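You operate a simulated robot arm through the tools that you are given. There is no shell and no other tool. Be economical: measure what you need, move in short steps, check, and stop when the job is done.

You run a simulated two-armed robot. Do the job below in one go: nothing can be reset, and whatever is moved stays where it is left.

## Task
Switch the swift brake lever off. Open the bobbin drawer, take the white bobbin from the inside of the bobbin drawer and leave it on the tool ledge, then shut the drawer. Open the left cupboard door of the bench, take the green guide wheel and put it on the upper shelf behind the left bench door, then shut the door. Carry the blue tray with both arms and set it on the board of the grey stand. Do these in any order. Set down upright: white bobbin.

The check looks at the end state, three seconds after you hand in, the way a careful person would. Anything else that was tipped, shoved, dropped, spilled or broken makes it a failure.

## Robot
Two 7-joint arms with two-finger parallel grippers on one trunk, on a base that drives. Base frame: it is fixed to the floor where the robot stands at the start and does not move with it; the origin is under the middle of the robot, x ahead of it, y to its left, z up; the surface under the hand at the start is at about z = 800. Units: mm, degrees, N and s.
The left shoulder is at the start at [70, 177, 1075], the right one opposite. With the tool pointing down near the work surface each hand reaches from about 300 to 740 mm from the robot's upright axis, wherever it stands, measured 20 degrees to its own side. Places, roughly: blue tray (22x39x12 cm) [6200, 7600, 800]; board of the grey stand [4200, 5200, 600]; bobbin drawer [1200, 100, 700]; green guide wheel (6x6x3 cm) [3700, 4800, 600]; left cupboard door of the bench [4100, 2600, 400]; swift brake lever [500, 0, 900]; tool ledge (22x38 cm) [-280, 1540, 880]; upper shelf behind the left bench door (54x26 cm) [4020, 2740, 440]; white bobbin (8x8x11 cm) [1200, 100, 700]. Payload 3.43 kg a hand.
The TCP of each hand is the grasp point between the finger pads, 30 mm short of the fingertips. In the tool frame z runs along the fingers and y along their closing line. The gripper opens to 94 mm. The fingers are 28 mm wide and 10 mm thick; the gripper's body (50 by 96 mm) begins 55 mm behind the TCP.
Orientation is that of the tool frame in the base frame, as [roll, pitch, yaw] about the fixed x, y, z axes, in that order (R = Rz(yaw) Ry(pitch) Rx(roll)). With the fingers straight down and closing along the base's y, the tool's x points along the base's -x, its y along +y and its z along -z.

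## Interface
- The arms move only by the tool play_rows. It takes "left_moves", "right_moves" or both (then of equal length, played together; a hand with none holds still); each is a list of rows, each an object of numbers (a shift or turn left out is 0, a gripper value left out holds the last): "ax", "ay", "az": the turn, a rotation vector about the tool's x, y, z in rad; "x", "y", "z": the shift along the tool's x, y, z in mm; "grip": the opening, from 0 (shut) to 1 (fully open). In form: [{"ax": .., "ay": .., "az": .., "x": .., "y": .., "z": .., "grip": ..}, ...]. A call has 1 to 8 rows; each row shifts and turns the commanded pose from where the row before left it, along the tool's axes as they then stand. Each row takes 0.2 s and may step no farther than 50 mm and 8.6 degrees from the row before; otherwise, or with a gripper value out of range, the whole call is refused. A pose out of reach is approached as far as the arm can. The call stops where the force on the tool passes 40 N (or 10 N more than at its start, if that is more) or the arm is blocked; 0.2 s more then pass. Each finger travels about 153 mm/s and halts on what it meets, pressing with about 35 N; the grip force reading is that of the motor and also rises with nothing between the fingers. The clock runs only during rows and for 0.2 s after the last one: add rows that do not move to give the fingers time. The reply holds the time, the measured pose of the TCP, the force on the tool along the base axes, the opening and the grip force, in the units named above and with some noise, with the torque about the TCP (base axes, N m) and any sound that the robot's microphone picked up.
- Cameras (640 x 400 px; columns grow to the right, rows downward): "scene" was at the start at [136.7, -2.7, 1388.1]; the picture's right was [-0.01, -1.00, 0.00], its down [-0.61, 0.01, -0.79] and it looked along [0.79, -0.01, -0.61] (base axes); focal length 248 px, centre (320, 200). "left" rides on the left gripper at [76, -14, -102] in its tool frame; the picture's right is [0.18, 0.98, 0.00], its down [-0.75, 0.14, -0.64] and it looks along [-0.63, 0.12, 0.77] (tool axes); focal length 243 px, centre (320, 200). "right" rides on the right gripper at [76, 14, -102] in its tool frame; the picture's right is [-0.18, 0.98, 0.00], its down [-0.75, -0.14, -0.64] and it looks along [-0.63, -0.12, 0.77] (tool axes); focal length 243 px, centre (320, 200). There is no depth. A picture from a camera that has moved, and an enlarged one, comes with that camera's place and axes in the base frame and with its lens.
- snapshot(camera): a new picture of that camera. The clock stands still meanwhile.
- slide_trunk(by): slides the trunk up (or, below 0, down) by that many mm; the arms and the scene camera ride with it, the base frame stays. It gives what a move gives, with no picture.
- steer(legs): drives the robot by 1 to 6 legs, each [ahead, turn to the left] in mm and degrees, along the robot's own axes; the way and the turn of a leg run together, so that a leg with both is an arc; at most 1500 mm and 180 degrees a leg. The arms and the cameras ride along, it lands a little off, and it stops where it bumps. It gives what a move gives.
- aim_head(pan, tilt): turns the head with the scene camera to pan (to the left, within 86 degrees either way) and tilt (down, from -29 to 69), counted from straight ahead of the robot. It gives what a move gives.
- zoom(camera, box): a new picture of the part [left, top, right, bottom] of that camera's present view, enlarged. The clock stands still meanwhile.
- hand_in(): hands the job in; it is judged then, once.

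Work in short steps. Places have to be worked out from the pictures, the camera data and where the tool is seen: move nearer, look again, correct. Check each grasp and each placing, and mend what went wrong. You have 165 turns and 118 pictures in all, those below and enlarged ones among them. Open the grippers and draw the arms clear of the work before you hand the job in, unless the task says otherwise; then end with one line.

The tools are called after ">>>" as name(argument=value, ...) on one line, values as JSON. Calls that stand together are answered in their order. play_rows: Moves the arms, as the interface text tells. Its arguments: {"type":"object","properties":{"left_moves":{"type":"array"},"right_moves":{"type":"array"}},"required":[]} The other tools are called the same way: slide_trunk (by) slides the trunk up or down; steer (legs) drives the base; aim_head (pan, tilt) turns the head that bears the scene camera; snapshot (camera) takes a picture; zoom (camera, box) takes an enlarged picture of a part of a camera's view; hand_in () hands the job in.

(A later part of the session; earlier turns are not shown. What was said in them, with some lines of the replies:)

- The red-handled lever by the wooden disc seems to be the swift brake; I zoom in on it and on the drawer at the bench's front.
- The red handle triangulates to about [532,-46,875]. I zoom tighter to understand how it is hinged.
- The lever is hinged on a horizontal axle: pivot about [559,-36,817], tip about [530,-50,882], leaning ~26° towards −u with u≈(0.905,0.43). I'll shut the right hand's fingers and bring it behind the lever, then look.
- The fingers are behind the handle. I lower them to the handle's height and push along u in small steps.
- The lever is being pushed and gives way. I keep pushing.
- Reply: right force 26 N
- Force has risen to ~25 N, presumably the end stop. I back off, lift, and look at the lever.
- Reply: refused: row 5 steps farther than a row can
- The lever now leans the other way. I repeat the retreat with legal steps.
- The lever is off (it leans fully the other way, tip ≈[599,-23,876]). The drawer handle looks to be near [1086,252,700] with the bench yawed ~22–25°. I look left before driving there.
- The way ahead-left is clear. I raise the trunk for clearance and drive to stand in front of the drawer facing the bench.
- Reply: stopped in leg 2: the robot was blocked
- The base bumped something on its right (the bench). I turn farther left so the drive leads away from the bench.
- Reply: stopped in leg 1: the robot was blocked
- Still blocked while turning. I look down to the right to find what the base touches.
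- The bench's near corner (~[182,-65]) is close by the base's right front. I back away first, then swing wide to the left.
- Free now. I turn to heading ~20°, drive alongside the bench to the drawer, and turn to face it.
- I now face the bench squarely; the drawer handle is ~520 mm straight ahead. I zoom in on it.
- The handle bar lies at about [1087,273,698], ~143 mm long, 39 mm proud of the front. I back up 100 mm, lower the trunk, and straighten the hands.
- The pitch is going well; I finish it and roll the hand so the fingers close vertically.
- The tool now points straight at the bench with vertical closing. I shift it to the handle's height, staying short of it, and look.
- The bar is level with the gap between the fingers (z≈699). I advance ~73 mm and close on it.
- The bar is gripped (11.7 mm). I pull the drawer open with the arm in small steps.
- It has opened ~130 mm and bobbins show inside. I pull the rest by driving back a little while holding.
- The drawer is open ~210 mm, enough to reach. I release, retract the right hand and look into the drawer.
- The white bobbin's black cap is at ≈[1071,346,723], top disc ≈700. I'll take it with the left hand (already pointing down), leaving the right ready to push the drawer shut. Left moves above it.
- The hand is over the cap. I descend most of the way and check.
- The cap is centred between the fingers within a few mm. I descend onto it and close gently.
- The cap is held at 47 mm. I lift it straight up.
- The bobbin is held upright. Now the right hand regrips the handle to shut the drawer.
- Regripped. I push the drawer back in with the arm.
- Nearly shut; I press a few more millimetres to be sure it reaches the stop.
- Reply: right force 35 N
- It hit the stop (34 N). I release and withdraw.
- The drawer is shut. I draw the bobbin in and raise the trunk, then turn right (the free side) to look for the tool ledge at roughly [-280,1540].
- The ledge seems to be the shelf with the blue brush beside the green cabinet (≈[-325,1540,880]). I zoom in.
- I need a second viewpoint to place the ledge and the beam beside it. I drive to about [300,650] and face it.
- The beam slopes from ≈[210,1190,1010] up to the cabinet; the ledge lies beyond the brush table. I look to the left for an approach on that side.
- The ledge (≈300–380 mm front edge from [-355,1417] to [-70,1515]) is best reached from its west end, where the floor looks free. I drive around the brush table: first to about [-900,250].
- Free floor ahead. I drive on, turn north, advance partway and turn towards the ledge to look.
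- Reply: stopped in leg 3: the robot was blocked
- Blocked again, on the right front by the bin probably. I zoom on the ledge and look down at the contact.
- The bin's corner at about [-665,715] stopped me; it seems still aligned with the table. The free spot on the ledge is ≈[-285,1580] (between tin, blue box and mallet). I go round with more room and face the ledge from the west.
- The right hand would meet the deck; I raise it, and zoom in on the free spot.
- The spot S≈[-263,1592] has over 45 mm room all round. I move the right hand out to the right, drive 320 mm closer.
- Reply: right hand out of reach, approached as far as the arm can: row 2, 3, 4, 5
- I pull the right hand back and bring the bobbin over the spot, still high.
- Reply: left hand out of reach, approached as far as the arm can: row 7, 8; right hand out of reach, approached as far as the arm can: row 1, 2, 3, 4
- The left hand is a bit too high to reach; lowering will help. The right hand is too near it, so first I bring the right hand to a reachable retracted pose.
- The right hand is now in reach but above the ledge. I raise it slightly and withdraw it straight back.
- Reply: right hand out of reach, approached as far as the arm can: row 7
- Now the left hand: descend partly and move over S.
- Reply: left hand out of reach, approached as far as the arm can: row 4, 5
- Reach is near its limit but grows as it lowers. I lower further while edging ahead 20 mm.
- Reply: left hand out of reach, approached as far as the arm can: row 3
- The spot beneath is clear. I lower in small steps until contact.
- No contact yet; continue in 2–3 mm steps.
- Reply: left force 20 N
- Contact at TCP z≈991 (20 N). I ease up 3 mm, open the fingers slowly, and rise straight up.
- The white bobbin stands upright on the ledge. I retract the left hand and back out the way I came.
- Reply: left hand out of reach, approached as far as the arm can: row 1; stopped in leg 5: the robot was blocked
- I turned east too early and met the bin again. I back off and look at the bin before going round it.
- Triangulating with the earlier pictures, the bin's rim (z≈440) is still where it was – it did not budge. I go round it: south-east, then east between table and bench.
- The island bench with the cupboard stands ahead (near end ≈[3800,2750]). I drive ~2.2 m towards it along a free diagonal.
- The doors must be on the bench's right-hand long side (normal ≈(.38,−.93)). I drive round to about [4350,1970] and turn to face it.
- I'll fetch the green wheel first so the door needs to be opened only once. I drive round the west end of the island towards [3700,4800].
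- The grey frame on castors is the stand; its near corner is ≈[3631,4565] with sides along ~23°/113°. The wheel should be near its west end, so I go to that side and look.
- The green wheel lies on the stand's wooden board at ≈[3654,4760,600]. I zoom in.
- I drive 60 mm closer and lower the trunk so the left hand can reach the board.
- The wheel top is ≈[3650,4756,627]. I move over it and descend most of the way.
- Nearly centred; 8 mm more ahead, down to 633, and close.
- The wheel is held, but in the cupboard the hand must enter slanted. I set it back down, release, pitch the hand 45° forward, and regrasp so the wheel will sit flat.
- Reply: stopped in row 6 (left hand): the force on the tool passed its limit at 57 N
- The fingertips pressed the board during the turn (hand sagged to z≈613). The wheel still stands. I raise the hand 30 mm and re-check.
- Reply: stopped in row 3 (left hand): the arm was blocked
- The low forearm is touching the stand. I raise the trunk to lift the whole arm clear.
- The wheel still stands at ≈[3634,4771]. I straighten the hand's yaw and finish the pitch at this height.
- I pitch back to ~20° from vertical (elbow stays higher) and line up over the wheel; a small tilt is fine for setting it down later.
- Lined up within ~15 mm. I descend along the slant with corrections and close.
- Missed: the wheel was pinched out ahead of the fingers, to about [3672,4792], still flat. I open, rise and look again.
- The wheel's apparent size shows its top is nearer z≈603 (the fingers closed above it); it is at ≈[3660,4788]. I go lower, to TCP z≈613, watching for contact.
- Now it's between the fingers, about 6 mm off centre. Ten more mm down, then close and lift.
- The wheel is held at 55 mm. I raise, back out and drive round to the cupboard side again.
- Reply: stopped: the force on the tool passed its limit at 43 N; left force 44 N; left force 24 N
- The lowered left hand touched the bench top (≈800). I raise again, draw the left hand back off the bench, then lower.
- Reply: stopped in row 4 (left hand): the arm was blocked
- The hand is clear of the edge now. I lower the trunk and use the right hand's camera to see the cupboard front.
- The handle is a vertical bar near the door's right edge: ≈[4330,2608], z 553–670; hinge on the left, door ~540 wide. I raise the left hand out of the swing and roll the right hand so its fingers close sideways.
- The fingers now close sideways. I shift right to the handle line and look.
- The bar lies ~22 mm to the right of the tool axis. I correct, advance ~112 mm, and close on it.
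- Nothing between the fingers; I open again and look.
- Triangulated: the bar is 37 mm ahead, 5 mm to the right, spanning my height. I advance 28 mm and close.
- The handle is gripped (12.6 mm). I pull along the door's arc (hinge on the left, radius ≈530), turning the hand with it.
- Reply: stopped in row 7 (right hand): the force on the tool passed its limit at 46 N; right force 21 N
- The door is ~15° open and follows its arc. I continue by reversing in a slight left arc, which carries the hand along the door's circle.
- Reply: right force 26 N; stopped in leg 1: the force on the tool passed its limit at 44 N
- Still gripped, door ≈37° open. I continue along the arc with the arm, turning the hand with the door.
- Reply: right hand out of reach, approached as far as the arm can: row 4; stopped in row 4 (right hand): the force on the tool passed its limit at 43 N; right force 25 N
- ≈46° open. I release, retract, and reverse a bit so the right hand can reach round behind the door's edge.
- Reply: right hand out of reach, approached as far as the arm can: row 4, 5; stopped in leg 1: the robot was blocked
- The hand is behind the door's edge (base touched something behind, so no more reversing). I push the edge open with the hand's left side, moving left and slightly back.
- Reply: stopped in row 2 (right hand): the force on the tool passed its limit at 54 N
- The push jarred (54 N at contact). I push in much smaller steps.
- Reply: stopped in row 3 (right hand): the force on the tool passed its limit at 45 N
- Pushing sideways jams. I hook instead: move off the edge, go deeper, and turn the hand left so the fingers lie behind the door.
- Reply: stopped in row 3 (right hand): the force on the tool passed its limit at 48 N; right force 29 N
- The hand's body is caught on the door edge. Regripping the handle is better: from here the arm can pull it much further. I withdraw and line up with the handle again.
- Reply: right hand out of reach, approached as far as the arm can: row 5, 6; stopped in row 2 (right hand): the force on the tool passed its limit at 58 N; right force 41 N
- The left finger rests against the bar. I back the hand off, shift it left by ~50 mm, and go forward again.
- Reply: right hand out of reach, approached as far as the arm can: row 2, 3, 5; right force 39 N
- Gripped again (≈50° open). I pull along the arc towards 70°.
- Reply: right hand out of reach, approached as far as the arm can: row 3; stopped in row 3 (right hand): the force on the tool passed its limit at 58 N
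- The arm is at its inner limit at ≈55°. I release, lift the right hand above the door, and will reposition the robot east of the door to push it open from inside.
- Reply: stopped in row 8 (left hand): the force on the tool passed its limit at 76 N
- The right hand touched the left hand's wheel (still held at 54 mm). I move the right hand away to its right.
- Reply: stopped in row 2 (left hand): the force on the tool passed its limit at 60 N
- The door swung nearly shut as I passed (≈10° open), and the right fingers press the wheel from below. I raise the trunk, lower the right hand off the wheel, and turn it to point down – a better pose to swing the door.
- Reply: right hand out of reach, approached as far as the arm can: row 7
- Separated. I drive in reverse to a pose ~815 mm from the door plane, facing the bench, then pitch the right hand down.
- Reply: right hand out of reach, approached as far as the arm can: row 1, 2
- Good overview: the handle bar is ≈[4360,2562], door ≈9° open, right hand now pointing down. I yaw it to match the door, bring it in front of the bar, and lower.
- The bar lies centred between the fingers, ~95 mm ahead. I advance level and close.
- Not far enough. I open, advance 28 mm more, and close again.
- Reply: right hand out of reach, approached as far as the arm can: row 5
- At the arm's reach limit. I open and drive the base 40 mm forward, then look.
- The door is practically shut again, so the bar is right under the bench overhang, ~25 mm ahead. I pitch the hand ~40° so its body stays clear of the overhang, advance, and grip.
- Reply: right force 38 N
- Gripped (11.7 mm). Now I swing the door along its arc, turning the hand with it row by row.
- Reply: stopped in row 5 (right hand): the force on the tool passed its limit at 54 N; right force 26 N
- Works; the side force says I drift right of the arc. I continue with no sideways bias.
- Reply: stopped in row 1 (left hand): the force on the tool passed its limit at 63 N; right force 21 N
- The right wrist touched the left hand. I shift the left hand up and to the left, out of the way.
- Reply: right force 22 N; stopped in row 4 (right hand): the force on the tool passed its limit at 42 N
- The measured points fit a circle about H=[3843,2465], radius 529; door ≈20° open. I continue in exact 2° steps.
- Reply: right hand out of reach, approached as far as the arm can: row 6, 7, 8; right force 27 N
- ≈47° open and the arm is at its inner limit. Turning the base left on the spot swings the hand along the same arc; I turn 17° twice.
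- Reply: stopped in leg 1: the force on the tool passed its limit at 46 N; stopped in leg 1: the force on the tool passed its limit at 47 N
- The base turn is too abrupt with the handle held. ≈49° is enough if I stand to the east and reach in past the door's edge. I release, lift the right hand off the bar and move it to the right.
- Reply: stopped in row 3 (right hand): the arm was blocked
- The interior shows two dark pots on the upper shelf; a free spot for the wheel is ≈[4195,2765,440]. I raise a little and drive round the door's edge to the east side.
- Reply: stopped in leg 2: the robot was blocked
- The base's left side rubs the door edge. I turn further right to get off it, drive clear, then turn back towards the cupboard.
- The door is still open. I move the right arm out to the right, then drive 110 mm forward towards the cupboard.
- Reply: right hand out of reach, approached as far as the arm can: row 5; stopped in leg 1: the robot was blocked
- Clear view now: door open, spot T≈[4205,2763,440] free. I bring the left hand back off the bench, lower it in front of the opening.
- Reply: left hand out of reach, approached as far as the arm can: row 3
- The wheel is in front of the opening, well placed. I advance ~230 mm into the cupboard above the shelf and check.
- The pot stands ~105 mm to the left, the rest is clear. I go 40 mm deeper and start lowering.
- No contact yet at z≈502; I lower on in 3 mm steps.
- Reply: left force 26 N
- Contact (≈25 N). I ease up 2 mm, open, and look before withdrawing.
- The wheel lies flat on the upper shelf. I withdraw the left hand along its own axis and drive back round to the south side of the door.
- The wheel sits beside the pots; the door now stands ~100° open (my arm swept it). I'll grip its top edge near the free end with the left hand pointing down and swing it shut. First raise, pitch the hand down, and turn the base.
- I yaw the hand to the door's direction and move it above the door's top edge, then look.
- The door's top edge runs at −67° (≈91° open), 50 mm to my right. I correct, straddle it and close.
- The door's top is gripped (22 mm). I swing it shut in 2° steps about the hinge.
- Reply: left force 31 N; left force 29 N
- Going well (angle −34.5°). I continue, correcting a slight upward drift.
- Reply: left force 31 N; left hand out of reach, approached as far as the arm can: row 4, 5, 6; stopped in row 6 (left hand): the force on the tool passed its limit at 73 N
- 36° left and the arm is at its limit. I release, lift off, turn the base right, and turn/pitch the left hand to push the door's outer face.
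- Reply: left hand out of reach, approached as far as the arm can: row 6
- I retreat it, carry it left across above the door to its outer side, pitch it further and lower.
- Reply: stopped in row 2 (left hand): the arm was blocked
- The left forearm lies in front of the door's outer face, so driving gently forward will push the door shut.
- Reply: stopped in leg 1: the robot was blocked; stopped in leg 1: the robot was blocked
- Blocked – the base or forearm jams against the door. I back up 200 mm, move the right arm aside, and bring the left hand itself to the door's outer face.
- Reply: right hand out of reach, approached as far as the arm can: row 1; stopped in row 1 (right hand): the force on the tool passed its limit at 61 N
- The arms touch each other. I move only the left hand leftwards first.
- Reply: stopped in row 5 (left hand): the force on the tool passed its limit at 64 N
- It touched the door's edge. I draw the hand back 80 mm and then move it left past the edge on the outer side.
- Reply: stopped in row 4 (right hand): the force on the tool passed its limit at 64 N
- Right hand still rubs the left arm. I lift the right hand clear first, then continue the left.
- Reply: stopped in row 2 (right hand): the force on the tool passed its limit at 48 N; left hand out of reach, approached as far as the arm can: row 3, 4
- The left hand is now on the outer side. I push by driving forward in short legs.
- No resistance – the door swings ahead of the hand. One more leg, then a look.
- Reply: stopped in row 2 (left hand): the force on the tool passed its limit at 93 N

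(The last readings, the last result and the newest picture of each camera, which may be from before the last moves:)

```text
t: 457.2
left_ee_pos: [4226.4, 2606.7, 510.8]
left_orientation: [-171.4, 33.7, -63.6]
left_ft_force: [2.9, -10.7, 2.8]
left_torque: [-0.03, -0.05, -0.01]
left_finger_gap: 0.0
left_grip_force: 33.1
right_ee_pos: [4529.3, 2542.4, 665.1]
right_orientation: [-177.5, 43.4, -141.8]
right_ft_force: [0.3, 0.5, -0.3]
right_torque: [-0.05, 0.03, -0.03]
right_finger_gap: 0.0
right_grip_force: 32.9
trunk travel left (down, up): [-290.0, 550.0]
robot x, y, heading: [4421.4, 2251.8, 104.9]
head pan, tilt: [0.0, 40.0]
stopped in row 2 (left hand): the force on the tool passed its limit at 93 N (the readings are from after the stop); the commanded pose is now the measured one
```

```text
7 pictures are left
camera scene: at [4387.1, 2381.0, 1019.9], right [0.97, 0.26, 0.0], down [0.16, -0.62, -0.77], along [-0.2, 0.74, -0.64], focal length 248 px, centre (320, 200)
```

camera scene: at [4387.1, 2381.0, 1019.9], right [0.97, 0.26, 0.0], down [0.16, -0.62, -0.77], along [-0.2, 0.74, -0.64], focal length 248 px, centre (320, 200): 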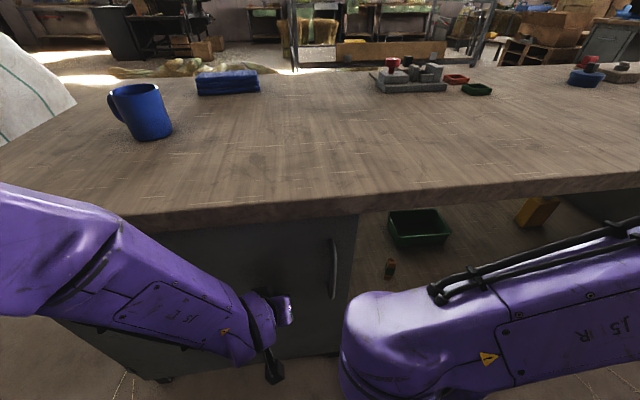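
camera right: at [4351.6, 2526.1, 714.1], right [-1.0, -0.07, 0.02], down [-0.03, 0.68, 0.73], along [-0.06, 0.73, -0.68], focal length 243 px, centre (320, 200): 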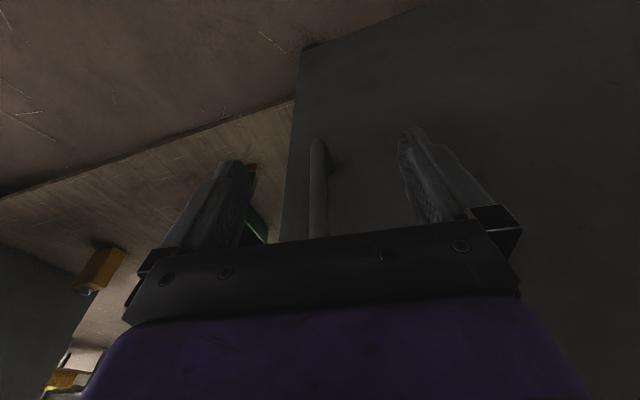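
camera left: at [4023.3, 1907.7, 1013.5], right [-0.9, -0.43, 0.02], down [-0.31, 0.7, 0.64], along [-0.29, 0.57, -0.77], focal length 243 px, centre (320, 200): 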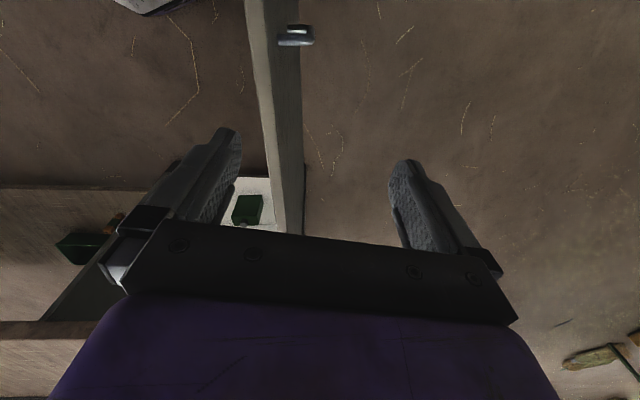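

The door is shut flush. Now the tray: I back away, raise the trunk, and straighten both hands to point down.

>>> steer(legs=[[-250, 0]])

>>> slide_trunk(by=350)

>>> play_rows(left_moves=[{"ay": 0.145, "y": 20}, {"ay": 0.145, "y": 20}, {"ay": 0.145, "y": 20}, {"ay": 0.145, "y": 20}, {"ax": -0.14}, {"az": 0.1}, {"az": 0.1, "grip": 1}, {}], right_moves=[{"ay": 0.145}, {"ay": 0.145}, {"ay": 0.145}, {"ay": 0.145}, {"ay": 0.145}, {"az": -0.145}, {"az": -0.145, "grip": 1}, {"az": -0.145}])

>>> play_rows(right_moves=[{"az": -0.145}, {"az": -0.145}, {"az": -0.145}, {"az": -0.145}, {"az": -0.145}, {}])

```text
t: 459.0
left_ee_pos: [4288.0, 2369.0, 510.4]
left_orientation: [-171.4, 33.9, -63.4]
left_ft_force: [0.3, -0.2, 1.2]
left_torque: [0.0, 0.03, 0.01]
left_finger_gap: 0.1
left_grip_force: 32.5
right_ee_pos: [4593.0, 2303.9, 665.9]
right_orientation: [-177.5, 43.4, -141.4]
right_ft_force: [0.3, 0.6, -0.1]
right_torque: [-0.01, 0.0, -0.02]
right_finger_gap: 0.0
right_grip_force: 33.0
trunk travel left (down, up): [-290.0, 550.0]
robot x, y, heading: [4483.7, 2012.4, 104.9]
head pan, tilt: [0.0, 40.0]
```

```text
t: 462.4
left_ee_pos: [4288.6, 2369.3, 860.1]
left_orientation: [-171.5, 33.9, -63.4]
left_ft_force: [0.4, 0.2, 0.3]
left_torque: [0.02, -0.02, 0.01]
left_finger_gap: 0.1
left_grip_force: 32.6
right_ee_pos: [4592.3, 2303.9, 1015.4]
right_orientation: [-177.5, 43.3, -141.4]
right_ft_force: [1.1, -0.6, 0.4]
right_torque: [0.02, 0.0, 0.0]
right_finger_gap: 0.2
right_grip_force: 33.2
trunk travel left (down, up): [-640.0, 200.0]
robot x, y, heading: [4487.0, 2014.6, 104.8]
head pan, tilt: [0.0, 40.0]
```

```text
t: 464.2
left_ee_pos: [4214.8, 2341.2, 850.4]
left_orientation: [178.7, 0.8, -79.6]
left_ft_force: [-0.4, 0.0, -0.2]
left_torque: [0.0, -0.04, -0.02]
left_finger_gap: 94.0
left_grip_force: 0.0
right_ee_pos: [4588.5, 2307.1, 1018.3]
right_orientation: [-177.6, 0.7, -118.2]
right_ft_force: [-0.1, -0.1, 0.1]
right_torque: [-0.02, -0.01, 0.02]
right_finger_gap: 93.8
right_grip_force: 0.1
right hand out of reach, approached as far as the arm can: row 2
trunk travel left (down, up): [-640.0, 200.0]
robot x, y, heading: [4483.5, 2011.2, 105.0]
head pan, tilt: [0.0, 40.0]
```

```text
t: 465.6
left_ee_pos: [4214.4, 2340.2, 850.8]
left_orientation: [178.9, 0.9, -79.5]
left_ft_force: [-0.3, -0.6, 0.6]
left_torque: [-0.02, 0.03, 0.01]
left_finger_gap: 94.0
left_grip_force: 0.0
right_ee_pos: [4588.2, 2306.5, 1017.5]
right_orientation: [-177.5, -1.1, -76.7]
right_ft_force: [0.7, 1.1, -0.6]
right_torque: [-0.01, 0.01, 0.0]
right_finger_gap: 93.9
right_grip_force: 0.1
trunk travel left (down, up): [-640.0, 200.0]
robot x, y, heading: [4486.3, 2010.9, 105.0]
head pan, tilt: [0.0, 40.0]
```

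Both hands point down. I level them and drive the known way round the island, then along the aisle between island and stand towards the tray.

>>> play_rows(left_moves=[{"z": -42}, {"z": -42}, {"z": -42}, {"z": -42}])

>>> steer(legs=[[0, 75], [1250, 0], [0, -90], [1430, 0], [0, -65], [1500, 0]])

>>> steer(legs=[[1100, 0], [0, 54], [1100, 0], [700, 0]])

>>> aim_head(pan=0, tilt=25)

>>> snapshot(camera="scene")

```text
t: 466.6
left_ee_pos: [4219.9, 2338.0, 1019.1]
left_orientation: [178.9, 1.0, -79.5]
left_ft_force: [-1.0, 0.0, 0.2]
left_torque: [0.0, 0.05, 0.01]
left_finger_gap: 93.9
left_grip_force: 0.0
right_ee_pos: [4589.5, 2306.8, 1016.5]
right_orientation: [-177.5, -1.0, -76.7]
right_ft_force: [0.5, -0.6, 0.9]
right_torque: [0.02, 0.0, 0.03]
right_finger_gap: 93.9
right_grip_force: 0.0
trunk travel left (down, up): [-640.0, 200.0]
robot x, y, heading: [4485.1, 2011.7, 104.9]
head pan, tilt: [0.0, 40.0]
```

```text
t: 496.6
left_ee_pos: [4911.7, 4392.6, 1019.3]
left_orientation: [178.9, 0.9, -160.9]
left_ft_force: [-0.1, 0.3, -0.4]
left_torque: [0.01, -0.02, 0.01]
left_finger_gap: 93.9
left_grip_force: 0.1
right_ee_pos: [4935.4, 4021.6, 1017.4]
right_orientation: [-177.5, -1.1, -158.3]
right_ft_force: [0.3, 0.1, 1.1]
right_torque: [0.01, 0.02, 0.02]
right_finger_gap: 93.8
right_grip_force: 0.0
trunk travel left (down, up): [-640.0, 200.0]
robot x, y, heading: [4629.7, 4083.1, 23.3]
head pan, tilt: [0.0, 40.0]
```

```text
t: 513.1
left_ee_pos: [5954.3, 6609.3, 1018.4]
left_orientation: [178.4, 0.9, -109.9]
left_ft_force: [-0.1, -0.5, -0.8]
left_torque: [-0.07, -0.01, 0.02]
left_finger_gap: 93.9
left_grip_force: 0.2
right_ee_pos: [6258.1, 6399.6, 1018.1]
right_orientation: [-177.8, -1.0, -106.6]
right_ft_force: [-0.4, -0.8, -0.2]
right_torque: [0.02, 0.0, 0.03]
right_finger_gap: 94.0
right_grip_force: 0.1
trunk travel left (down, up): [-640.0, 200.0]
robot x, y, heading: [6016.8, 6194.3, 67.4]
head pan, tilt: [0.0, 40.0]
stopped in leg 4: the robot was blocked; the commanded pose is now the measured one
```

```text
t: 513.9
left_ee_pos: [5958.5, 6609.0, 1019.0]
left_orientation: [178.1, 1.1, -110.1]
left_ft_force: [0.5, -0.8, 0.2]
left_torque: [0.0, 0.02, -0.01]
left_finger_gap: 93.8
left_grip_force: 0.0
right_ee_pos: [6261.2, 6397.1, 1017.9]
right_orientation: [-177.9, -1.0, -107.0]
right_ft_force: [0.6, 0.0, 0.2]
right_torque: [-0.04, -0.02, -0.01]
right_finger_gap: 94.0
right_grip_force: 0.0
trunk travel left (down, up): [-640.0, 200.0]
robot x, y, heading: [6020.8, 6199.6, 67.2]
head pan, tilt: [0.0, 25.0]
```

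```text
6 pictures are left
camera scene: at [6076.8, 6325.1, 1393.0], right [0.92, -0.39, 0.0], down [-0.16, -0.39, -0.91], along [0.35, 0.84, -0.42], focal length 248 px, centre (320, 200)
```

scene: 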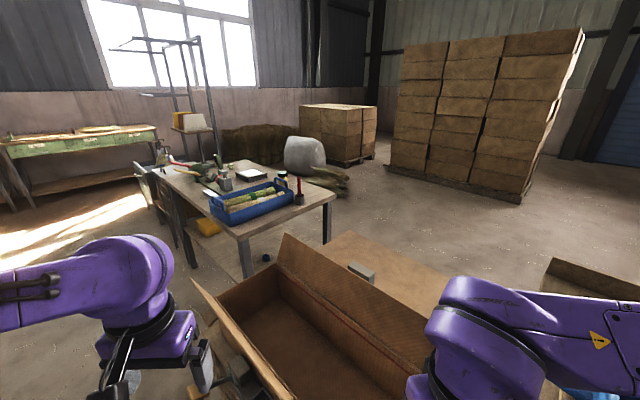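

A cardboard box blocks the direct way. The blue tray (with rods in it) lies at ≈[6212,7600], long axis ~17°, flush with the table's left end. I'll approach from the west end; I drive there and look.

>>> steer(legs=[[-120, 0], [0, 62], [700, 0], [0, -75]])

>>> aim_head(pan=0, tilt=30)

>>> snapshot(camera="scene")

```text
t: 524.6
left_ee_pos: [5557.3, 7045.8, 1017.7]
left_orientation: [178.1, 1.0, -123.0]
left_ft_force: [-0.4, -0.1, 0.9]
left_torque: [0.04, 0.01, 0.0]
left_finger_gap: 94.1
left_grip_force: 0.1
right_ee_pos: [5806.5, 6771.3, 1018.0]
right_orientation: [-177.8, -1.0, -119.8]
right_ft_force: [-0.1, 0.0, -0.6]
right_torque: [-0.01, -0.01, 0.04]
right_finger_gap: 93.9
right_grip_force: 0.0
trunk travel left (down, up): [-640.0, 200.0]
robot x, y, heading: [5524.6, 6626.2, 54.2]
head pan, tilt: [0.0, 25.0]
```

```text
t: 525.2
left_ee_pos: [5556.5, 7045.6, 1019.2]
left_orientation: [178.2, 1.0, -123.0]
left_ft_force: [0.1, 0.2, -0.5]
left_torque: [0.0, -0.03, 0.01]
left_finger_gap: 94.1
left_grip_force: 0.0
right_ee_pos: [5804.8, 6772.9, 1017.6]
right_orientation: [-177.9, -1.0, -119.8]
right_ft_force: [0.3, -0.1, 0.2]
right_torque: [-0.01, 0.03, -0.01]
right_finger_gap: 94.1
right_grip_force: 0.0
trunk travel left (down, up): [-640.0, 200.0]
robot x, y, heading: [5526.2, 6631.0, 54.2]
head pan, tilt: [0.0, 30.0]
```

```text
5 pictures are left
camera scene: at [5608.6, 6741.2, 1385.2], right [0.81, -0.58, 0.0], down [-0.29, -0.41, -0.87], along [0.5, 0.7, -0.5], focal length 248 px, centre (320, 200)
```

scene: 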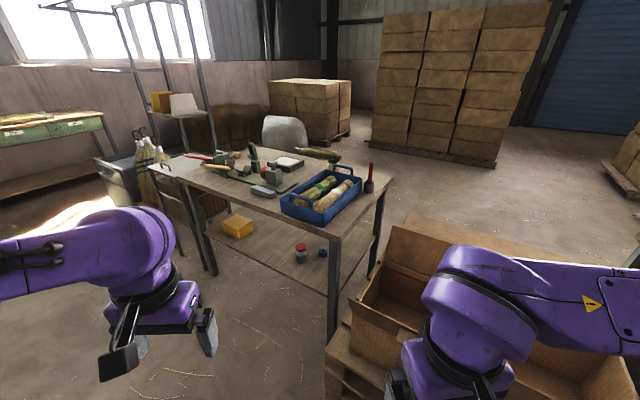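

Now the tray is clear: centre ≈[6203,7538], long axis ~20°, rim ≈870. I drive to ≈640 mm west of it, facing along its axis.

>>> slide_trunk(by=60)

>>> steer(legs=[[0, 29.5], [692, 0], [0, -63.7]])

```text
t: 526.2
left_ee_pos: [5557.5, 7045.3, 1079.6]
left_orientation: [178.1, 0.9, -123.0]
left_ft_force: [0.3, 0.1, 0.3]
left_torque: [-0.03, -0.02, 0.03]
left_finger_gap: 93.9
left_grip_force: 0.1
right_ee_pos: [5805.5, 6771.6, 1079.3]
right_orientation: [-178.0, -1.0, -119.8]
right_ft_force: [-0.1, 0.2, 0.4]
right_torque: [0.01, -0.02, 0.01]
right_finger_gap: 94.1
right_grip_force: 0.0
trunk travel left (down, up): [-700.0, 140.0]
robot x, y, heading: [5526.6, 6626.6, 54.4]
head pan, tilt: [0.0, 30.0]
```

```text
t: 534.3
left_ee_pos: [5858.7, 7641.9, 1078.9]
left_orientation: [178.2, 1.0, -157.1]
left_ft_force: [-0.9, 0.2, 0.6]
left_torque: [0.0, -0.01, 0.0]
left_finger_gap: 94.2
left_grip_force: 0.0
right_ee_pos: [5910.2, 7275.1, 1078.6]
right_orientation: [-177.8, -1.1, -153.8]
right_ft_force: [0.0, 0.3, 0.7]
right_torque: [0.0, 0.06, -0.02]
right_finger_gap: 94.3
right_grip_force: 0.1
trunk travel left (down, up): [-700.0, 140.0]
robot x, y, heading: [5601.1, 7312.4, 20.1]
head pan, tilt: [0.0, 30.0]
```

I drive 50 mm closer and bring both hands above the tray's long sides, then look.

>>> steer(legs=[[50, 0]])

>>> play_rows(left_moves=[{"az": 0.05}, {"x": -34, "y": -16, "z": 10}, {"x": -34, "y": -16, "z": 10}, {"x": -34, "y": -16, "z": 10}, {"x": -34, "y": -15, "z": 10}, {"x": -34, "y": -15, "z": 10}, {"x": -34, "y": -15, "z": 10}, {"x": -34, "y": -15, "z": 10}], right_moves=[{"az": 0.107}, {"x": -45, "y": 5, "z": 10}, {"x": -45, "y": 5, "z": 10}, {"x": -45, "y": 5, "z": 10}, {"x": -45, "y": 5, "z": 10}, {"x": -45, "y": 6, "z": 10}, {"x": -45, "y": 6, "z": 10}, {"x": -45, "y": 6, "z": 10}])

>>> aim_head(pan=0, tilt=45)

>>> zoom(camera="scene", box=[200, 80, 440, 230])

```text
t: 535.2
left_ee_pos: [5903.2, 7657.6, 1079.7]
left_orientation: [178.2, 1.2, -157.2]
left_ft_force: [0.6, 0.1, 0.4]
left_torque: [-0.01, 0.0, 0.02]
left_finger_gap: 93.9
left_grip_force: 0.1
right_ee_pos: [5954.1, 7291.1, 1079.8]
right_orientation: [-178.0, -1.0, -153.9]
right_ft_force: [-0.1, -0.2, -0.2]
right_torque: [0.0, -0.03, 0.01]
right_finger_gap: 94.0
right_grip_force: 0.0
trunk travel left (down, up): [-700.0, 140.0]
robot x, y, heading: [5651.4, 7330.0, 20.1]
head pan, tilt: [0.0, 30.0]
```

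```text
t: 537.0
left_ee_pos: [6170.1, 7642.3, 1006.2]
left_orientation: [178.1, 0.7, -160.1]
left_ft_force: [0.1, -0.4, -0.8]
left_torque: [-0.04, 0.05, 0.04]
left_finger_gap: 93.9
left_grip_force: 0.0
right_ee_pos: [6243.5, 7433.9, 999.3]
right_orientation: [-177.9, -1.0, -160.0]
right_ft_force: [0.5, 0.8, -0.6]
right_torque: [-0.01, 0.07, 0.0]
right_finger_gap: 94.0
right_grip_force: 0.0
trunk travel left (down, up): [-700.0, 140.0]
robot x, y, heading: [5643.2, 7333.6, 20.0]
head pan, tilt: [0.0, 30.0]
```

```text
t: 537.8
left_ee_pos: [6165.9, 7639.9, 1009.1]
left_orientation: [178.1, 0.8, -160.0]
left_ft_force: [-0.5, 0.1, -1.1]
left_torque: [0.01, 0.0, 0.04]
left_finger_gap: 93.8
left_grip_force: 0.0
right_ee_pos: [6239.6, 7431.3, 1002.3]
right_orientation: [-177.7, -0.7, -160.1]
right_ft_force: [0.0, 0.6, -0.8]
right_torque: [-0.01, -0.02, 0.02]
right_finger_gap: 94.1
right_grip_force: 0.1
trunk travel left (down, up): [-700.0, 140.0]
robot x, y, heading: [5646.4, 7329.2, 20.3]
head pan, tilt: [0.0, 45.0]
```

```text
2.67 times, centred on (320, 155) of scene
camera zoom: at [5768.7, 7374.2, 1422.7], right [0.35, -0.94, 0.0], down [-0.66, -0.24, -0.71], along [0.66, 0.24, -0.71], focal length 663 px, centre (320, 320)
```

zoom: 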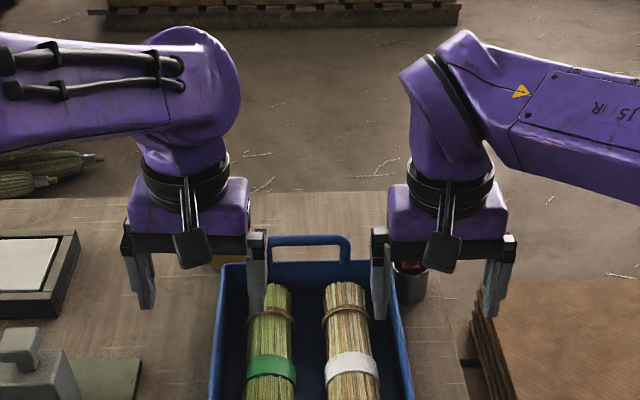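

Tray centre ≈[6192,7544], rim ≈870; bundles leave ~30 mm inside each wall. I set the fingers to ~40 mm, align 6 mm outside each wall, and lower to straddle them.

>>> play_rows(left_moves=[{"y": 14, "x": 9, "grip": 0.42}, {}, {"z": 38}, {"z": 38}, {"z": 30}, {"z": 20}, {"z": 15}, {"z": 14}], right_moves=[{"y": 10, "x": 5, "grip": 0.42}, {}, {"z": 36}, {"z": 36}, {"z": 30}, {"z": 20}, {"z": 14}, {"z": 12}])

>>> zoom(camera="scene", box=[200, 100, 440, 250])

```text
t: 539.6
left_ee_pos: [6154.0, 7657.8, 853.3]
left_orientation: [178.0, 0.8, -160.0]
left_ft_force: [-0.5, 0.2, -0.6]
left_torque: [-0.05, 0.0, -0.01]
left_finger_gap: 39.3
left_grip_force: 0.1
right_ee_pos: [6232.9, 7434.3, 854.4]
right_orientation: [-177.9, -0.8, -160.1]
right_ft_force: [-0.7, -0.6, 0.7]
right_torque: [-0.02, -0.02, 0.0]
right_finger_gap: 39.7
right_grip_force: 0.0
trunk travel left (down, up): [-700.0, 140.0]
robot x, y, heading: [5648.7, 7332.9, 20.0]
head pan, tilt: [0.0, 45.0]
```

```text
2.67 times, centred on (320, 175) of scene
camera zoom: at [5770.4, 7374.9, 1422.5], right [0.35, -0.94, 0.0], down [-0.66, -0.24, -0.71], along [0.66, 0.24, -0.71], focal length 663 px, centre (320, 267)
```

zoom: 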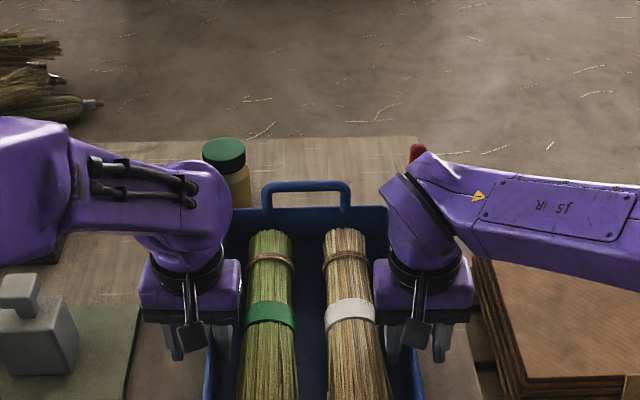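

Both walls are straddled. I close both grippers together.

>>> play_rows(left_moves=[{"grip": 0}, {}, {}, {}], right_moves=[{"grip": 0}, {}, {}, {}])

```text
t: 540.0
left_ee_pos: [6155.7, 7647.9, 853.3]
left_orientation: [179.4, 1.1, -159.9]
left_ft_force: [5.7, -6.0, -0.1]
left_torque: [-0.58, 0.43, 0.79]
left_finger_gap: 9.7
left_grip_force: 35.2
right_ee_pos: [6225.2, 7442.2, 854.8]
right_orientation: [-178.7, -1.1, -158.9]
right_ft_force: [-7.2, 6.1, -0.9]
right_torque: [0.82, -0.52, 0.26]
right_finger_gap: 9.4
right_grip_force: 35.1
trunk travel left (down, up): [-700.0, 140.0]
robot x, y, heading: [5644.1, 7327.5, 20.0]
head pan, tilt: [0.0, 45.0]
stopped in row 1 (left hand): the force on the tool passed its limit at 52 N (the readings are from after the stop); the commanded pose is now the measured one
```

Both walls are gripped (≈9.5 mm). I lift with the trunk so both hands rise exactly together.

>>> slide_trunk(by=30)

>>> slide_trunk(by=100)

```text
t: 540.7
left_ee_pos: [6157.9, 7647.0, 882.0]
left_orientation: [179.4, 1.0, -160.0]
left_ft_force: [11.5, -15.1, -4.4]
left_torque: [-0.34, -0.1, 0.78]
left_finger_gap: 10.0
left_grip_force: 34.9
right_ee_pos: [6224.8, 7442.7, 885.4]
right_orientation: [-178.6, -1.1, -158.9]
right_ft_force: [-12.7, 16.2, -3.4]
right_torque: [0.35, 0.38, 0.51]
right_finger_gap: 9.6
right_grip_force: 35.2
trunk travel left (down, up): [-730.0, 110.0]
robot x, y, heading: [5649.9, 7331.6, 20.3]
head pan, tilt: [0.0, 45.0]
```

```text
t: 542.1
left_ee_pos: [6156.6, 7647.5, 982.2]
left_orientation: [179.3, 0.8, -160.1]
left_ft_force: [14.7, -24.8, -3.9]
left_torque: [-0.13, -0.4, 0.8]
left_finger_gap: 9.7
left_grip_force: 35.0
right_ee_pos: [6226.3, 7443.1, 984.4]
right_orientation: [-178.6, -1.1, -159.2]
right_ft_force: [-16.0, 25.1, -4.3]
right_torque: [0.1, 0.63, 0.59]
right_finger_gap: 9.6
right_grip_force: 34.9
trunk travel left (down, up): [-830.0, 10.0]
robot x, y, heading: [5647.2, 7327.2, 20.4]
head pan, tilt: [0.0, 45.0]
```

Lifted evenly; the hands pull outwards on the walls (~29 N). I relax them inwards a few millimetres.

>>> play_rows(left_moves=[{"y": -1.5}, {"y": -1.5}, {}], right_moves=[{"y": 1.5}, {"y": 1.5}, {}])

```text
t: 542.9
left_ee_pos: [6155.9, 7648.5, 984.6]
left_orientation: [178.9, 0.9, -160.0]
left_ft_force: [6.2, 1.5, -3.1]
left_torque: [-0.61, -0.28, 0.78]
left_finger_gap: 9.9
left_grip_force: 34.9
right_ee_pos: [6226.4, 7443.0, 986.4]
right_orientation: [-178.4, -1.0, -159.3]
right_ft_force: [-6.2, -1.7, -4.0]
right_torque: [0.46, 0.39, 0.75]
right_finger_gap: 9.9
right_grip_force: 35.1
trunk travel left (down, up): [-830.0, 10.0]
robot x, y, heading: [5651.4, 7331.1, 20.0]
head pan, tilt: [0.0, 45.0]
```

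The tray hangs evenly. I back away from the table and carry it along the known aisle (avoiding straw bundles north of the stand) to the stand's west side.

>>> steer(legs=[[-350, 0], [0, -88], [1144, 0], [0, -26], [1450, 0]])

>>> steer(legs=[[160, 0], [0, -63], [1450, 0], [1150, 0], [0, -90.5]])

```text
t: 562.4
left_ee_pos: [5780.8, 4102.9, 983.6]
left_orientation: [178.9, 1.1, 87.2]
left_ft_force: [36.4, -8.3, -3.8]
left_torque: [0.18, 0.88, 0.76]
left_finger_gap: 9.6
left_grip_force: 35.0
right_ee_pos: [5566.7, 4120.2, 986.0]
right_orientation: [-178.4, -0.9, 87.9]
right_ft_force: [-36.5, 7.9, -3.9]
right_torque: [0.0, -0.85, 0.4]
right_finger_gap: 9.8
right_grip_force: 35.4
trunk travel left (down, up): [-830.0, 10.0]
robot x, y, heading: [5685.4, 4698.3, -92.9]
head pan, tilt: [0.0, 45.0]
```

```text
t: 582.8
left_ee_pos: [2945.0, 3982.0, 982.8]
left_orientation: [178.9, 0.9, -66.7]
left_ft_force: [-10.4, 1.0, -3.5]
left_torque: [0.24, -0.67, 0.73]
left_finger_gap: 9.6
left_grip_force: 34.3
right_ee_pos: [3144.4, 4061.7, 984.3]
right_orientation: [-178.4, -1.0, -66.1]
right_ft_force: [9.4, -1.3, -3.9]
right_torque: [-0.36, 0.57, 0.28]
right_finger_gap: 9.8
right_grip_force: 35.1
trunk travel left (down, up): [-830.0, 10.0]
robot x, y, heading: [3288.0, 3489.0, 113.3]
head pan, tilt: [0.0, 45.0]
```

Tray still held. On to the stand's west side, then turn to face it and look.

>>> steer(legs=[[0, 2], [1290, 0], [0, -91.8]])

>>> aim_head(pan=0, tilt=33)

>>> snapshot(camera="scene")

```text
t: 593.5
left_ee_pos: [3238.3, 4991.3, 984.5]
left_orientation: [178.9, 1.0, -156.3]
left_ft_force: [3.6, 3.0, -4.3]
left_torque: [-0.64, -0.16, 0.67]
left_finger_gap: 9.7
left_grip_force: 34.6
right_ee_pos: [3319.6, 4790.9, 985.3]
right_orientation: [-178.5, -1.1, -155.7]
right_ft_force: [-1.6, -3.4, -3.9]
right_torque: [0.55, 0.36, 0.16]
right_finger_gap: 9.6
right_grip_force: 35.7
trunk travel left (down, up): [-830.0, 10.0]
robot x, y, heading: [2748.1, 4642.8, 23.8]
head pan, tilt: [0.0, 45.0]
```

```text
t: 594.2
left_ee_pos: [3239.2, 4990.5, 982.4]
left_orientation: [178.8, 0.9, -156.3]
left_ft_force: [2.5, 2.1, -4.0]
left_torque: [-0.78, 0.14, 0.62]
left_finger_gap: 9.4
left_grip_force: 34.7
right_ee_pos: [3318.7, 4791.0, 984.8]
right_orientation: [-178.3, -1.1, -155.7]
right_ft_force: [-2.4, -2.7, -3.9]
right_torque: [0.66, 0.05, 0.08]
right_finger_gap: 9.8
right_grip_force: 34.7
trunk travel left (down, up): [-830.0, 10.0]
robot x, y, heading: [2747.3, 4642.8, 23.4]
head pan, tilt: [0.0, 33.0]
```

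```text
2 pictures are left
camera scene: at [2876.7, 4697.0, 1570.2], right [0.4, -0.92, 0.0], down [-0.5, -0.22, -0.84], along [0.77, 0.34, -0.55], focal length 248 px, centre (320, 200)
```

scene: 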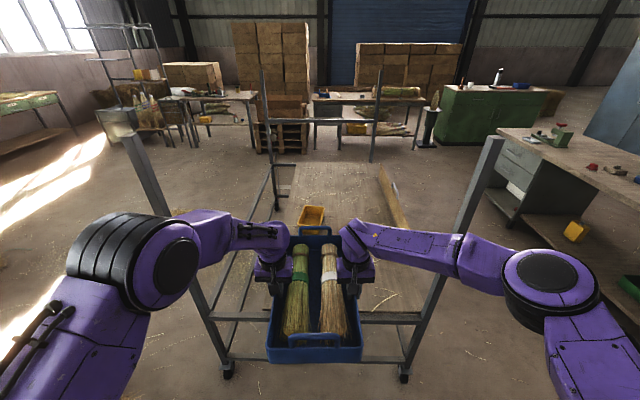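

The corner posts here are too close for my elbows. The open long (south) side is better: target tray centre ≈[4361,5154] on the board, robot at ≈[4609,4623] facing 113°. I drive there via the aisle.

>>> steer(legs=[[0, -90.4], [1240, 0], [0, 93], [1450, 0], [260, 0], [0, 87]])

```text
t: 620.4
left_ee_pos: [4419.5, 4782.9, 984.2]
left_orientation: [178.9, 1.0, -65.5]
left_ft_force: [-1.9, 3.3, -4.2]
left_torque: [0.13, -0.62, 0.6]
left_finger_gap: 9.4
left_grip_force: 34.8
right_ee_pos: [4620.9, 4866.6, 984.9]
right_orientation: [-178.4, -1.1, -64.8]
right_ft_force: [2.5, -2.9, -3.9]
right_torque: [-0.32, 0.53, 0.09]
right_finger_gap: 9.9
right_grip_force: 34.6
trunk travel left (down, up): [-830.0, 10.0]
robot x, y, heading: [4775.0, 4298.0, 114.8]
head pan, tilt: [0.0, 33.0]
```

I drive the remaining 365 mm and look before lowering.

>>> aim_head(pan=0, tilt=48)

>>> steer(legs=[[365, 0]])

>>> snapshot(camera="scene")

```text
t: 621.2
left_ee_pos: [4420.8, 4782.7, 983.0]
left_orientation: [178.9, 1.0, -65.4]
left_ft_force: [-2.7, 1.6, -3.3]
left_torque: [-0.12, -0.76, 0.56]
left_finger_gap: 9.8
left_grip_force: 35.0
right_ee_pos: [4618.6, 4865.3, 983.9]
right_orientation: [-178.5, -1.0, -64.9]
right_ft_force: [1.6, -2.0, -3.5]
right_torque: [-0.1, 0.64, 0.07]
right_finger_gap: 9.8
right_grip_force: 34.9
trunk travel left (down, up): [-830.0, 10.0]
robot x, y, heading: [4778.7, 4295.9, 114.4]
head pan, tilt: [0.0, 48.0]
```

```text
t: 623.5
left_ee_pos: [4266.6, 5114.4, 984.9]
left_orientation: [178.9, 1.1, -65.4]
left_ft_force: [-2.9, 2.5, -4.0]
left_torque: [0.31, -0.61, 0.61]
left_finger_gap: 9.5
left_grip_force: 34.9
right_ee_pos: [4465.2, 5199.5, 985.3]
right_orientation: [-178.4, -1.1, -64.8]
right_ft_force: [3.2, -2.6, -3.7]
right_torque: [-0.49, 0.42, 0.09]
right_finger_gap: 9.6
right_grip_force: 35.2
trunk travel left (down, up): [-830.0, 10.0]
robot x, y, heading: [4621.9, 4631.5, 114.8]
head pan, tilt: [0.0, 48.0]
```

```text
1 pictures are left
camera scene: at [4569.2, 4747.2, 1548.4], right [0.91, 0.42, 0.0], down [0.31, -0.68, -0.67], along [-0.28, 0.61, -0.74], focal length 248 px, centre (320, 200)
```

scene: 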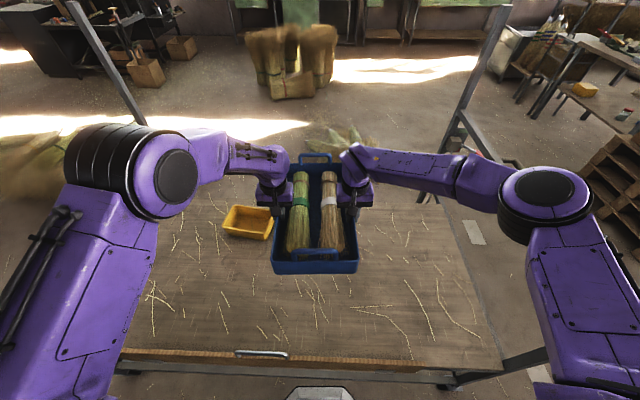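

The tray is over free board (the yellow bin stays clear). I lower with the trunk, first 300 mm, then in small steps.

>>> slide_trunk(by=-290)

>>> slide_trunk(by=-30)

>>> slide_trunk(by=-20)

```text
t: 626.4
left_ee_pos: [4266.1, 5115.6, 693.8]
left_orientation: [178.9, 0.9, -65.1]
left_ft_force: [-2.0, 1.5, -3.7]
left_torque: [0.3, -0.58, 0.57]
left_finger_gap: 9.7
left_grip_force: 34.7
right_ee_pos: [4465.1, 5199.6, 695.6]
right_orientation: [-178.4, -1.1, -64.8]
right_ft_force: [2.8, -1.9, -4.2]
right_torque: [-0.45, 0.42, 0.04]
right_finger_gap: 9.7
right_grip_force: 34.4
trunk travel left (down, up): [-540.0, 300.0]
robot x, y, heading: [4625.2, 4631.3, 114.4]
head pan, tilt: [0.0, 48.0]
```

```text
t: 627.2
left_ee_pos: [4266.0, 5115.4, 664.6]
left_orientation: [178.9, 1.0, -65.4]
left_ft_force: [-3.2, 2.4, -2.5]
left_torque: [0.21, -0.6, 0.57]
left_finger_gap: 9.8
left_grip_force: 35.2
right_ee_pos: [4466.5, 5199.5, 665.3]
right_orientation: [-178.4, -1.2, -64.8]
right_ft_force: [3.1, -1.2, -3.6]
right_torque: [-0.38, 0.48, 0.11]
right_finger_gap: 9.7
right_grip_force: 35.4
trunk travel left (down, up): [-510.0, 330.0]
robot x, y, heading: [4624.1, 4631.0, 114.6]
head pan, tilt: [0.0, 48.0]
```

```text
t: 627.9
left_ee_pos: [4265.9, 5116.2, 642.9]
left_orientation: [178.9, 1.0, -65.2]
left_ft_force: [-2.8, 2.5, -3.4]
left_torque: [0.11, -0.68, 0.59]
left_finger_gap: 9.6
left_grip_force: 35.1
right_ee_pos: [4465.1, 5198.4, 644.5]
right_orientation: [-178.3, -1.1, -64.8]
right_ft_force: [2.7, -2.6, -3.9]
right_torque: [-0.29, 0.51, 0.05]
right_finger_gap: 9.6
right_grip_force: 35.8
trunk travel left (down, up): [-490.0, 350.0]
robot x, y, heading: [4623.3, 4631.1, 114.4]
head pan, tilt: [0.0, 48.0]
```

No contact yet; continuing in 6 mm steps.

>>> slide_trunk(by=-6)

>>> slide_trunk(by=-6)

>>> slide_trunk(by=-6)

>>> slide_trunk(by=-6)

```text
t: 628.4
left_ee_pos: [4267.7, 5115.0, 636.5]
left_orientation: [178.8, 1.1, -65.4]
left_ft_force: [-1.6, 2.4, -2.8]
left_torque: [0.05, -0.65, 0.54]
left_finger_gap: 9.6
left_grip_force: 35.2
right_ee_pos: [4464.9, 5199.5, 638.2]
right_orientation: [-178.3, -1.1, -64.8]
right_ft_force: [1.2, -2.6, -3.7]
right_torque: [-0.25, 0.52, 0.09]
right_finger_gap: 9.8
right_grip_force: 34.7
trunk travel left (down, up): [-484.0, 356.0]
robot x, y, heading: [4624.9, 4630.8, 114.7]
head pan, tilt: [0.0, 48.0]
```

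```text
t: 629.0
left_ee_pos: [4266.8, 5115.9, 633.3]
left_orientation: [179.0, 1.3, -65.3]
left_ft_force: [-1.7, -0.1, 8.9]
left_torque: [1.07, -0.24, 0.51]
left_finger_gap: 9.5
left_grip_force: 35.0
right_ee_pos: [4465.9, 5199.1, 635.5]
right_orientation: [-178.4, -0.8, -64.7]
right_ft_force: [0.5, 1.4, -0.1]
right_torque: [0.67, 1.02, 0.0]
right_finger_gap: 10.1
right_grip_force: 35.3
trunk travel left (down, up): [-478.0, 362.0]
robot x, y, heading: [4624.2, 4632.6, 114.8]
head pan, tilt: [0.0, 48.0]
```

```text
t: 629.5
left_ee_pos: [4267.4, 5114.7, 630.5]
left_orientation: [178.8, 1.5, -65.3]
left_ft_force: [-6.3, 5.1, 24.9]
left_torque: [0.32, -0.72, 0.69]
left_finger_gap: 10.1
left_grip_force: 34.9
right_ee_pos: [4465.5, 5199.5, 632.4]
right_orientation: [-178.5, -0.5, -64.8]
right_ft_force: [-0.9, 6.9, 25.5]
right_torque: [-0.42, 0.56, 0.38]
right_finger_gap: 9.8
right_grip_force: 34.9
trunk travel left (down, up): [-472.0, 368.0]
robot x, y, heading: [4621.0, 4626.9, 114.9]
head pan, tilt: [0.0, 48.0]
```

```text
t: 630.0
left_ee_pos: [4268.4, 5111.8, 624.1]
left_orientation: [178.9, 1.4, -65.4]
left_ft_force: [-5.8, 0.7, 24.8]
left_torque: [0.72, -0.86, 0.42]
left_finger_gap: 10.1
left_grip_force: 35.2
right_ee_pos: [4465.7, 5195.6, 624.4]
right_orientation: [-178.4, -0.7, -64.8]
right_ft_force: [3.3, 3.4, 25.7]
right_torque: [-0.21, 1.0, -0.05]
right_finger_gap: 9.9
right_grip_force: 35.1
trunk travel left (down, up): [-466.0, 374.0]
robot x, y, heading: [4622.7, 4634.3, 114.5]
head pan, tilt: [0.0, 48.0]
```

The tray rests on the board (25 N each). I ease up slightly, open the fingers a little, and rise straight up.

>>> slide_trunk(by=4)

>>> play_rows(left_moves=[{"grip": 0.2}, {"grip": 0.35}, {"y": 2}, {}], right_moves=[{"grip": 0.2}, {"grip": 0.35}, {"y": -2}, {}])

>>> slide_trunk(by=60)

>>> slide_trunk(by=250)

>>> snapshot(camera="scene")

```text
t: 630.6
left_ee_pos: [4267.6, 5112.8, 623.0]
left_orientation: [178.7, 0.9, -65.4]
left_ft_force: [-5.4, -3.0, 3.3]
left_torque: [0.88, -0.75, 0.52]
left_finger_gap: 9.8
left_grip_force: 35.4
right_ee_pos: [4466.8, 5196.9, 625.2]
right_orientation: [-178.3, -1.1, -64.6]
right_ft_force: [7.4, -4.0, 9.1]
right_torque: [-0.04, 1.07, -0.06]
right_finger_gap: 10.2
right_grip_force: 34.7
trunk travel left (down, up): [-470.0, 370.0]
robot x, y, heading: [4625.9, 4629.8, 114.5]
head pan, tilt: [0.0, 48.0]
```

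```text
t: 631.6
left_ee_pos: [4265.4, 5114.1, 624.0]
left_orientation: [178.9, 1.0, -65.4]
left_ft_force: [0.1, -0.3, 0.0]
left_torque: [0.02, 0.0, -0.01]
left_finger_gap: 32.8
left_grip_force: 0.1
right_ee_pos: [4467.1, 5199.4, 625.2]
right_orientation: [-178.4, -1.1, -64.7]
right_ft_force: [0.4, 0.1, 0.7]
right_torque: [-0.01, 0.0, 0.01]
right_finger_gap: 33.0
right_grip_force: 0.0
trunk travel left (down, up): [-470.0, 370.0]
robot x, y, heading: [4622.1, 4627.8, 114.7]
head pan, tilt: [0.0, 48.0]
```

```text
t: 632.6
left_ee_pos: [4266.1, 5114.2, 683.6]
left_orientation: [178.8, 1.0, -65.3]
left_ft_force: [0.1, 0.4, 0.6]
left_torque: [0.02, -0.05, -0.02]
left_finger_gap: 33.2
left_grip_force: 0.1
right_ee_pos: [4466.7, 5200.5, 686.2]
right_orientation: [-178.4, -1.1, -64.8]
right_ft_force: [-0.2, 0.0, -0.6]
right_torque: [0.0, 0.0, 0.01]
right_finger_gap: 32.8
right_grip_force: 0.0
trunk travel left (down, up): [-530.0, 310.0]
robot x, y, heading: [4623.5, 4631.7, 114.6]
head pan, tilt: [0.0, 48.0]
```

```text
t: 635.2
left_ee_pos: [4264.8, 5115.1, 934.8]
left_orientation: [178.9, 1.0, -65.3]
left_ft_force: [0.0, 0.1, -0.2]
left_torque: [0.0, -0.01, -0.04]
left_finger_gap: 32.7
left_grip_force: 0.2
right_ee_pos: [4466.9, 5199.3, 934.4]
right_orientation: [-178.4, -1.1, -64.8]
right_ft_force: [-0.2, -0.3, 0.2]
right_torque: [0.04, 0.01, 0.01]
right_finger_gap: 32.9
right_grip_force: 0.0
trunk travel left (down, up): [-780.0, 60.0]
robot x, y, heading: [4622.2, 4633.0, 114.7]
head pan, tilt: [0.0, 48.0]
```

```text
0 pictures are left
camera scene: at [4569.2, 4747.4, 1498.3], right [0.91, 0.42, 0.0], down [0.31, -0.68, -0.67], along [-0.28, 0.61, -0.74], focal length 248 px, centre (320, 200)
```

scene: 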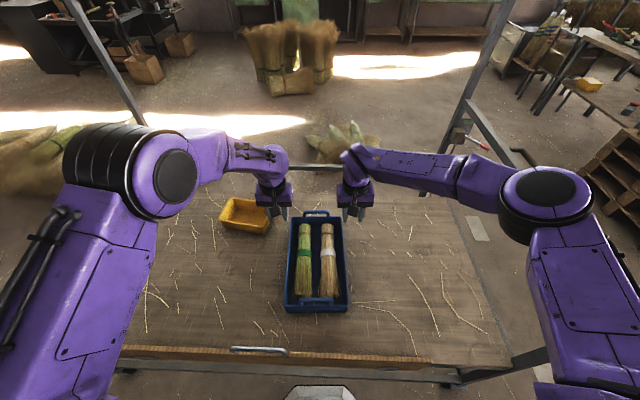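

The tray stands flat on the board with its bundles in place and the bin clear. I open the grippers fully and back away before handing in.

>>> steer(legs=[[-360, 0]])

>>> play_rows(left_moves=[{"grip": 1}, {}, {}], right_moves=[{"grip": 1}, {}, {}])

```text
t: 637.5
left_ee_pos: [4415.6, 4789.2, 934.2]
left_orientation: [178.8, 1.0, -65.4]
left_ft_force: [0.5, -0.1, 0.8]
left_torque: [0.01, 0.0, -0.03]
left_finger_gap: 33.1
left_grip_force: 0.0
right_ee_pos: [4617.1, 4873.8, 934.3]
right_orientation: [-178.5, -1.1, -64.8]
right_ft_force: [0.2, -0.1, -0.1]
right_torque: [-0.02, 0.01, 0.03]
right_finger_gap: 32.6
right_grip_force: 0.1
trunk travel left (down, up): [-780.0, 60.0]
robot x, y, heading: [4774.3, 4308.0, 114.9]
head pan, tilt: [0.0, 48.0]
```

```text
t: 638.3
left_ee_pos: [4415.4, 4787.8, 934.6]
left_orientation: [178.9, 0.9, -65.4]
left_ft_force: [-0.5, -0.1, -0.9]
left_torque: [-0.01, -0.02, 0.03]
left_finger_gap: 94.3
left_grip_force: 0.0
right_ee_pos: [4618.5, 4873.0, 936.0]
right_orientation: [-178.4, -1.0, -64.8]
right_ft_force: [0.2, 0.0, -0.1]
right_torque: [0.01, 0.0, -0.01]
right_finger_gap: 94.1
right_grip_force: 0.0
trunk travel left (down, up): [-780.0, 60.0]
robot x, y, heading: [4773.7, 4305.1, 114.6]
head pan, tilt: [0.0, 48.0]
```

All parts are done and the arms are clear; I hand in.

>>> hand_in()

```text
The job is handed in.
```

I finished all four parts and handed the job in: the brake lever is off, the white bobbin stands upright on the tool ledge with the drawer shut, the green wheel lies flat on the upper shelf with the door shut, and the blue tray is on the grey stand's board; on the way the base bumped the grain bin by the brush table three times, the cardboard box by the tray table once and something behind it at the bench once; the bin looked unmoved when I checked its position after the bumps, but I did not check the other two.
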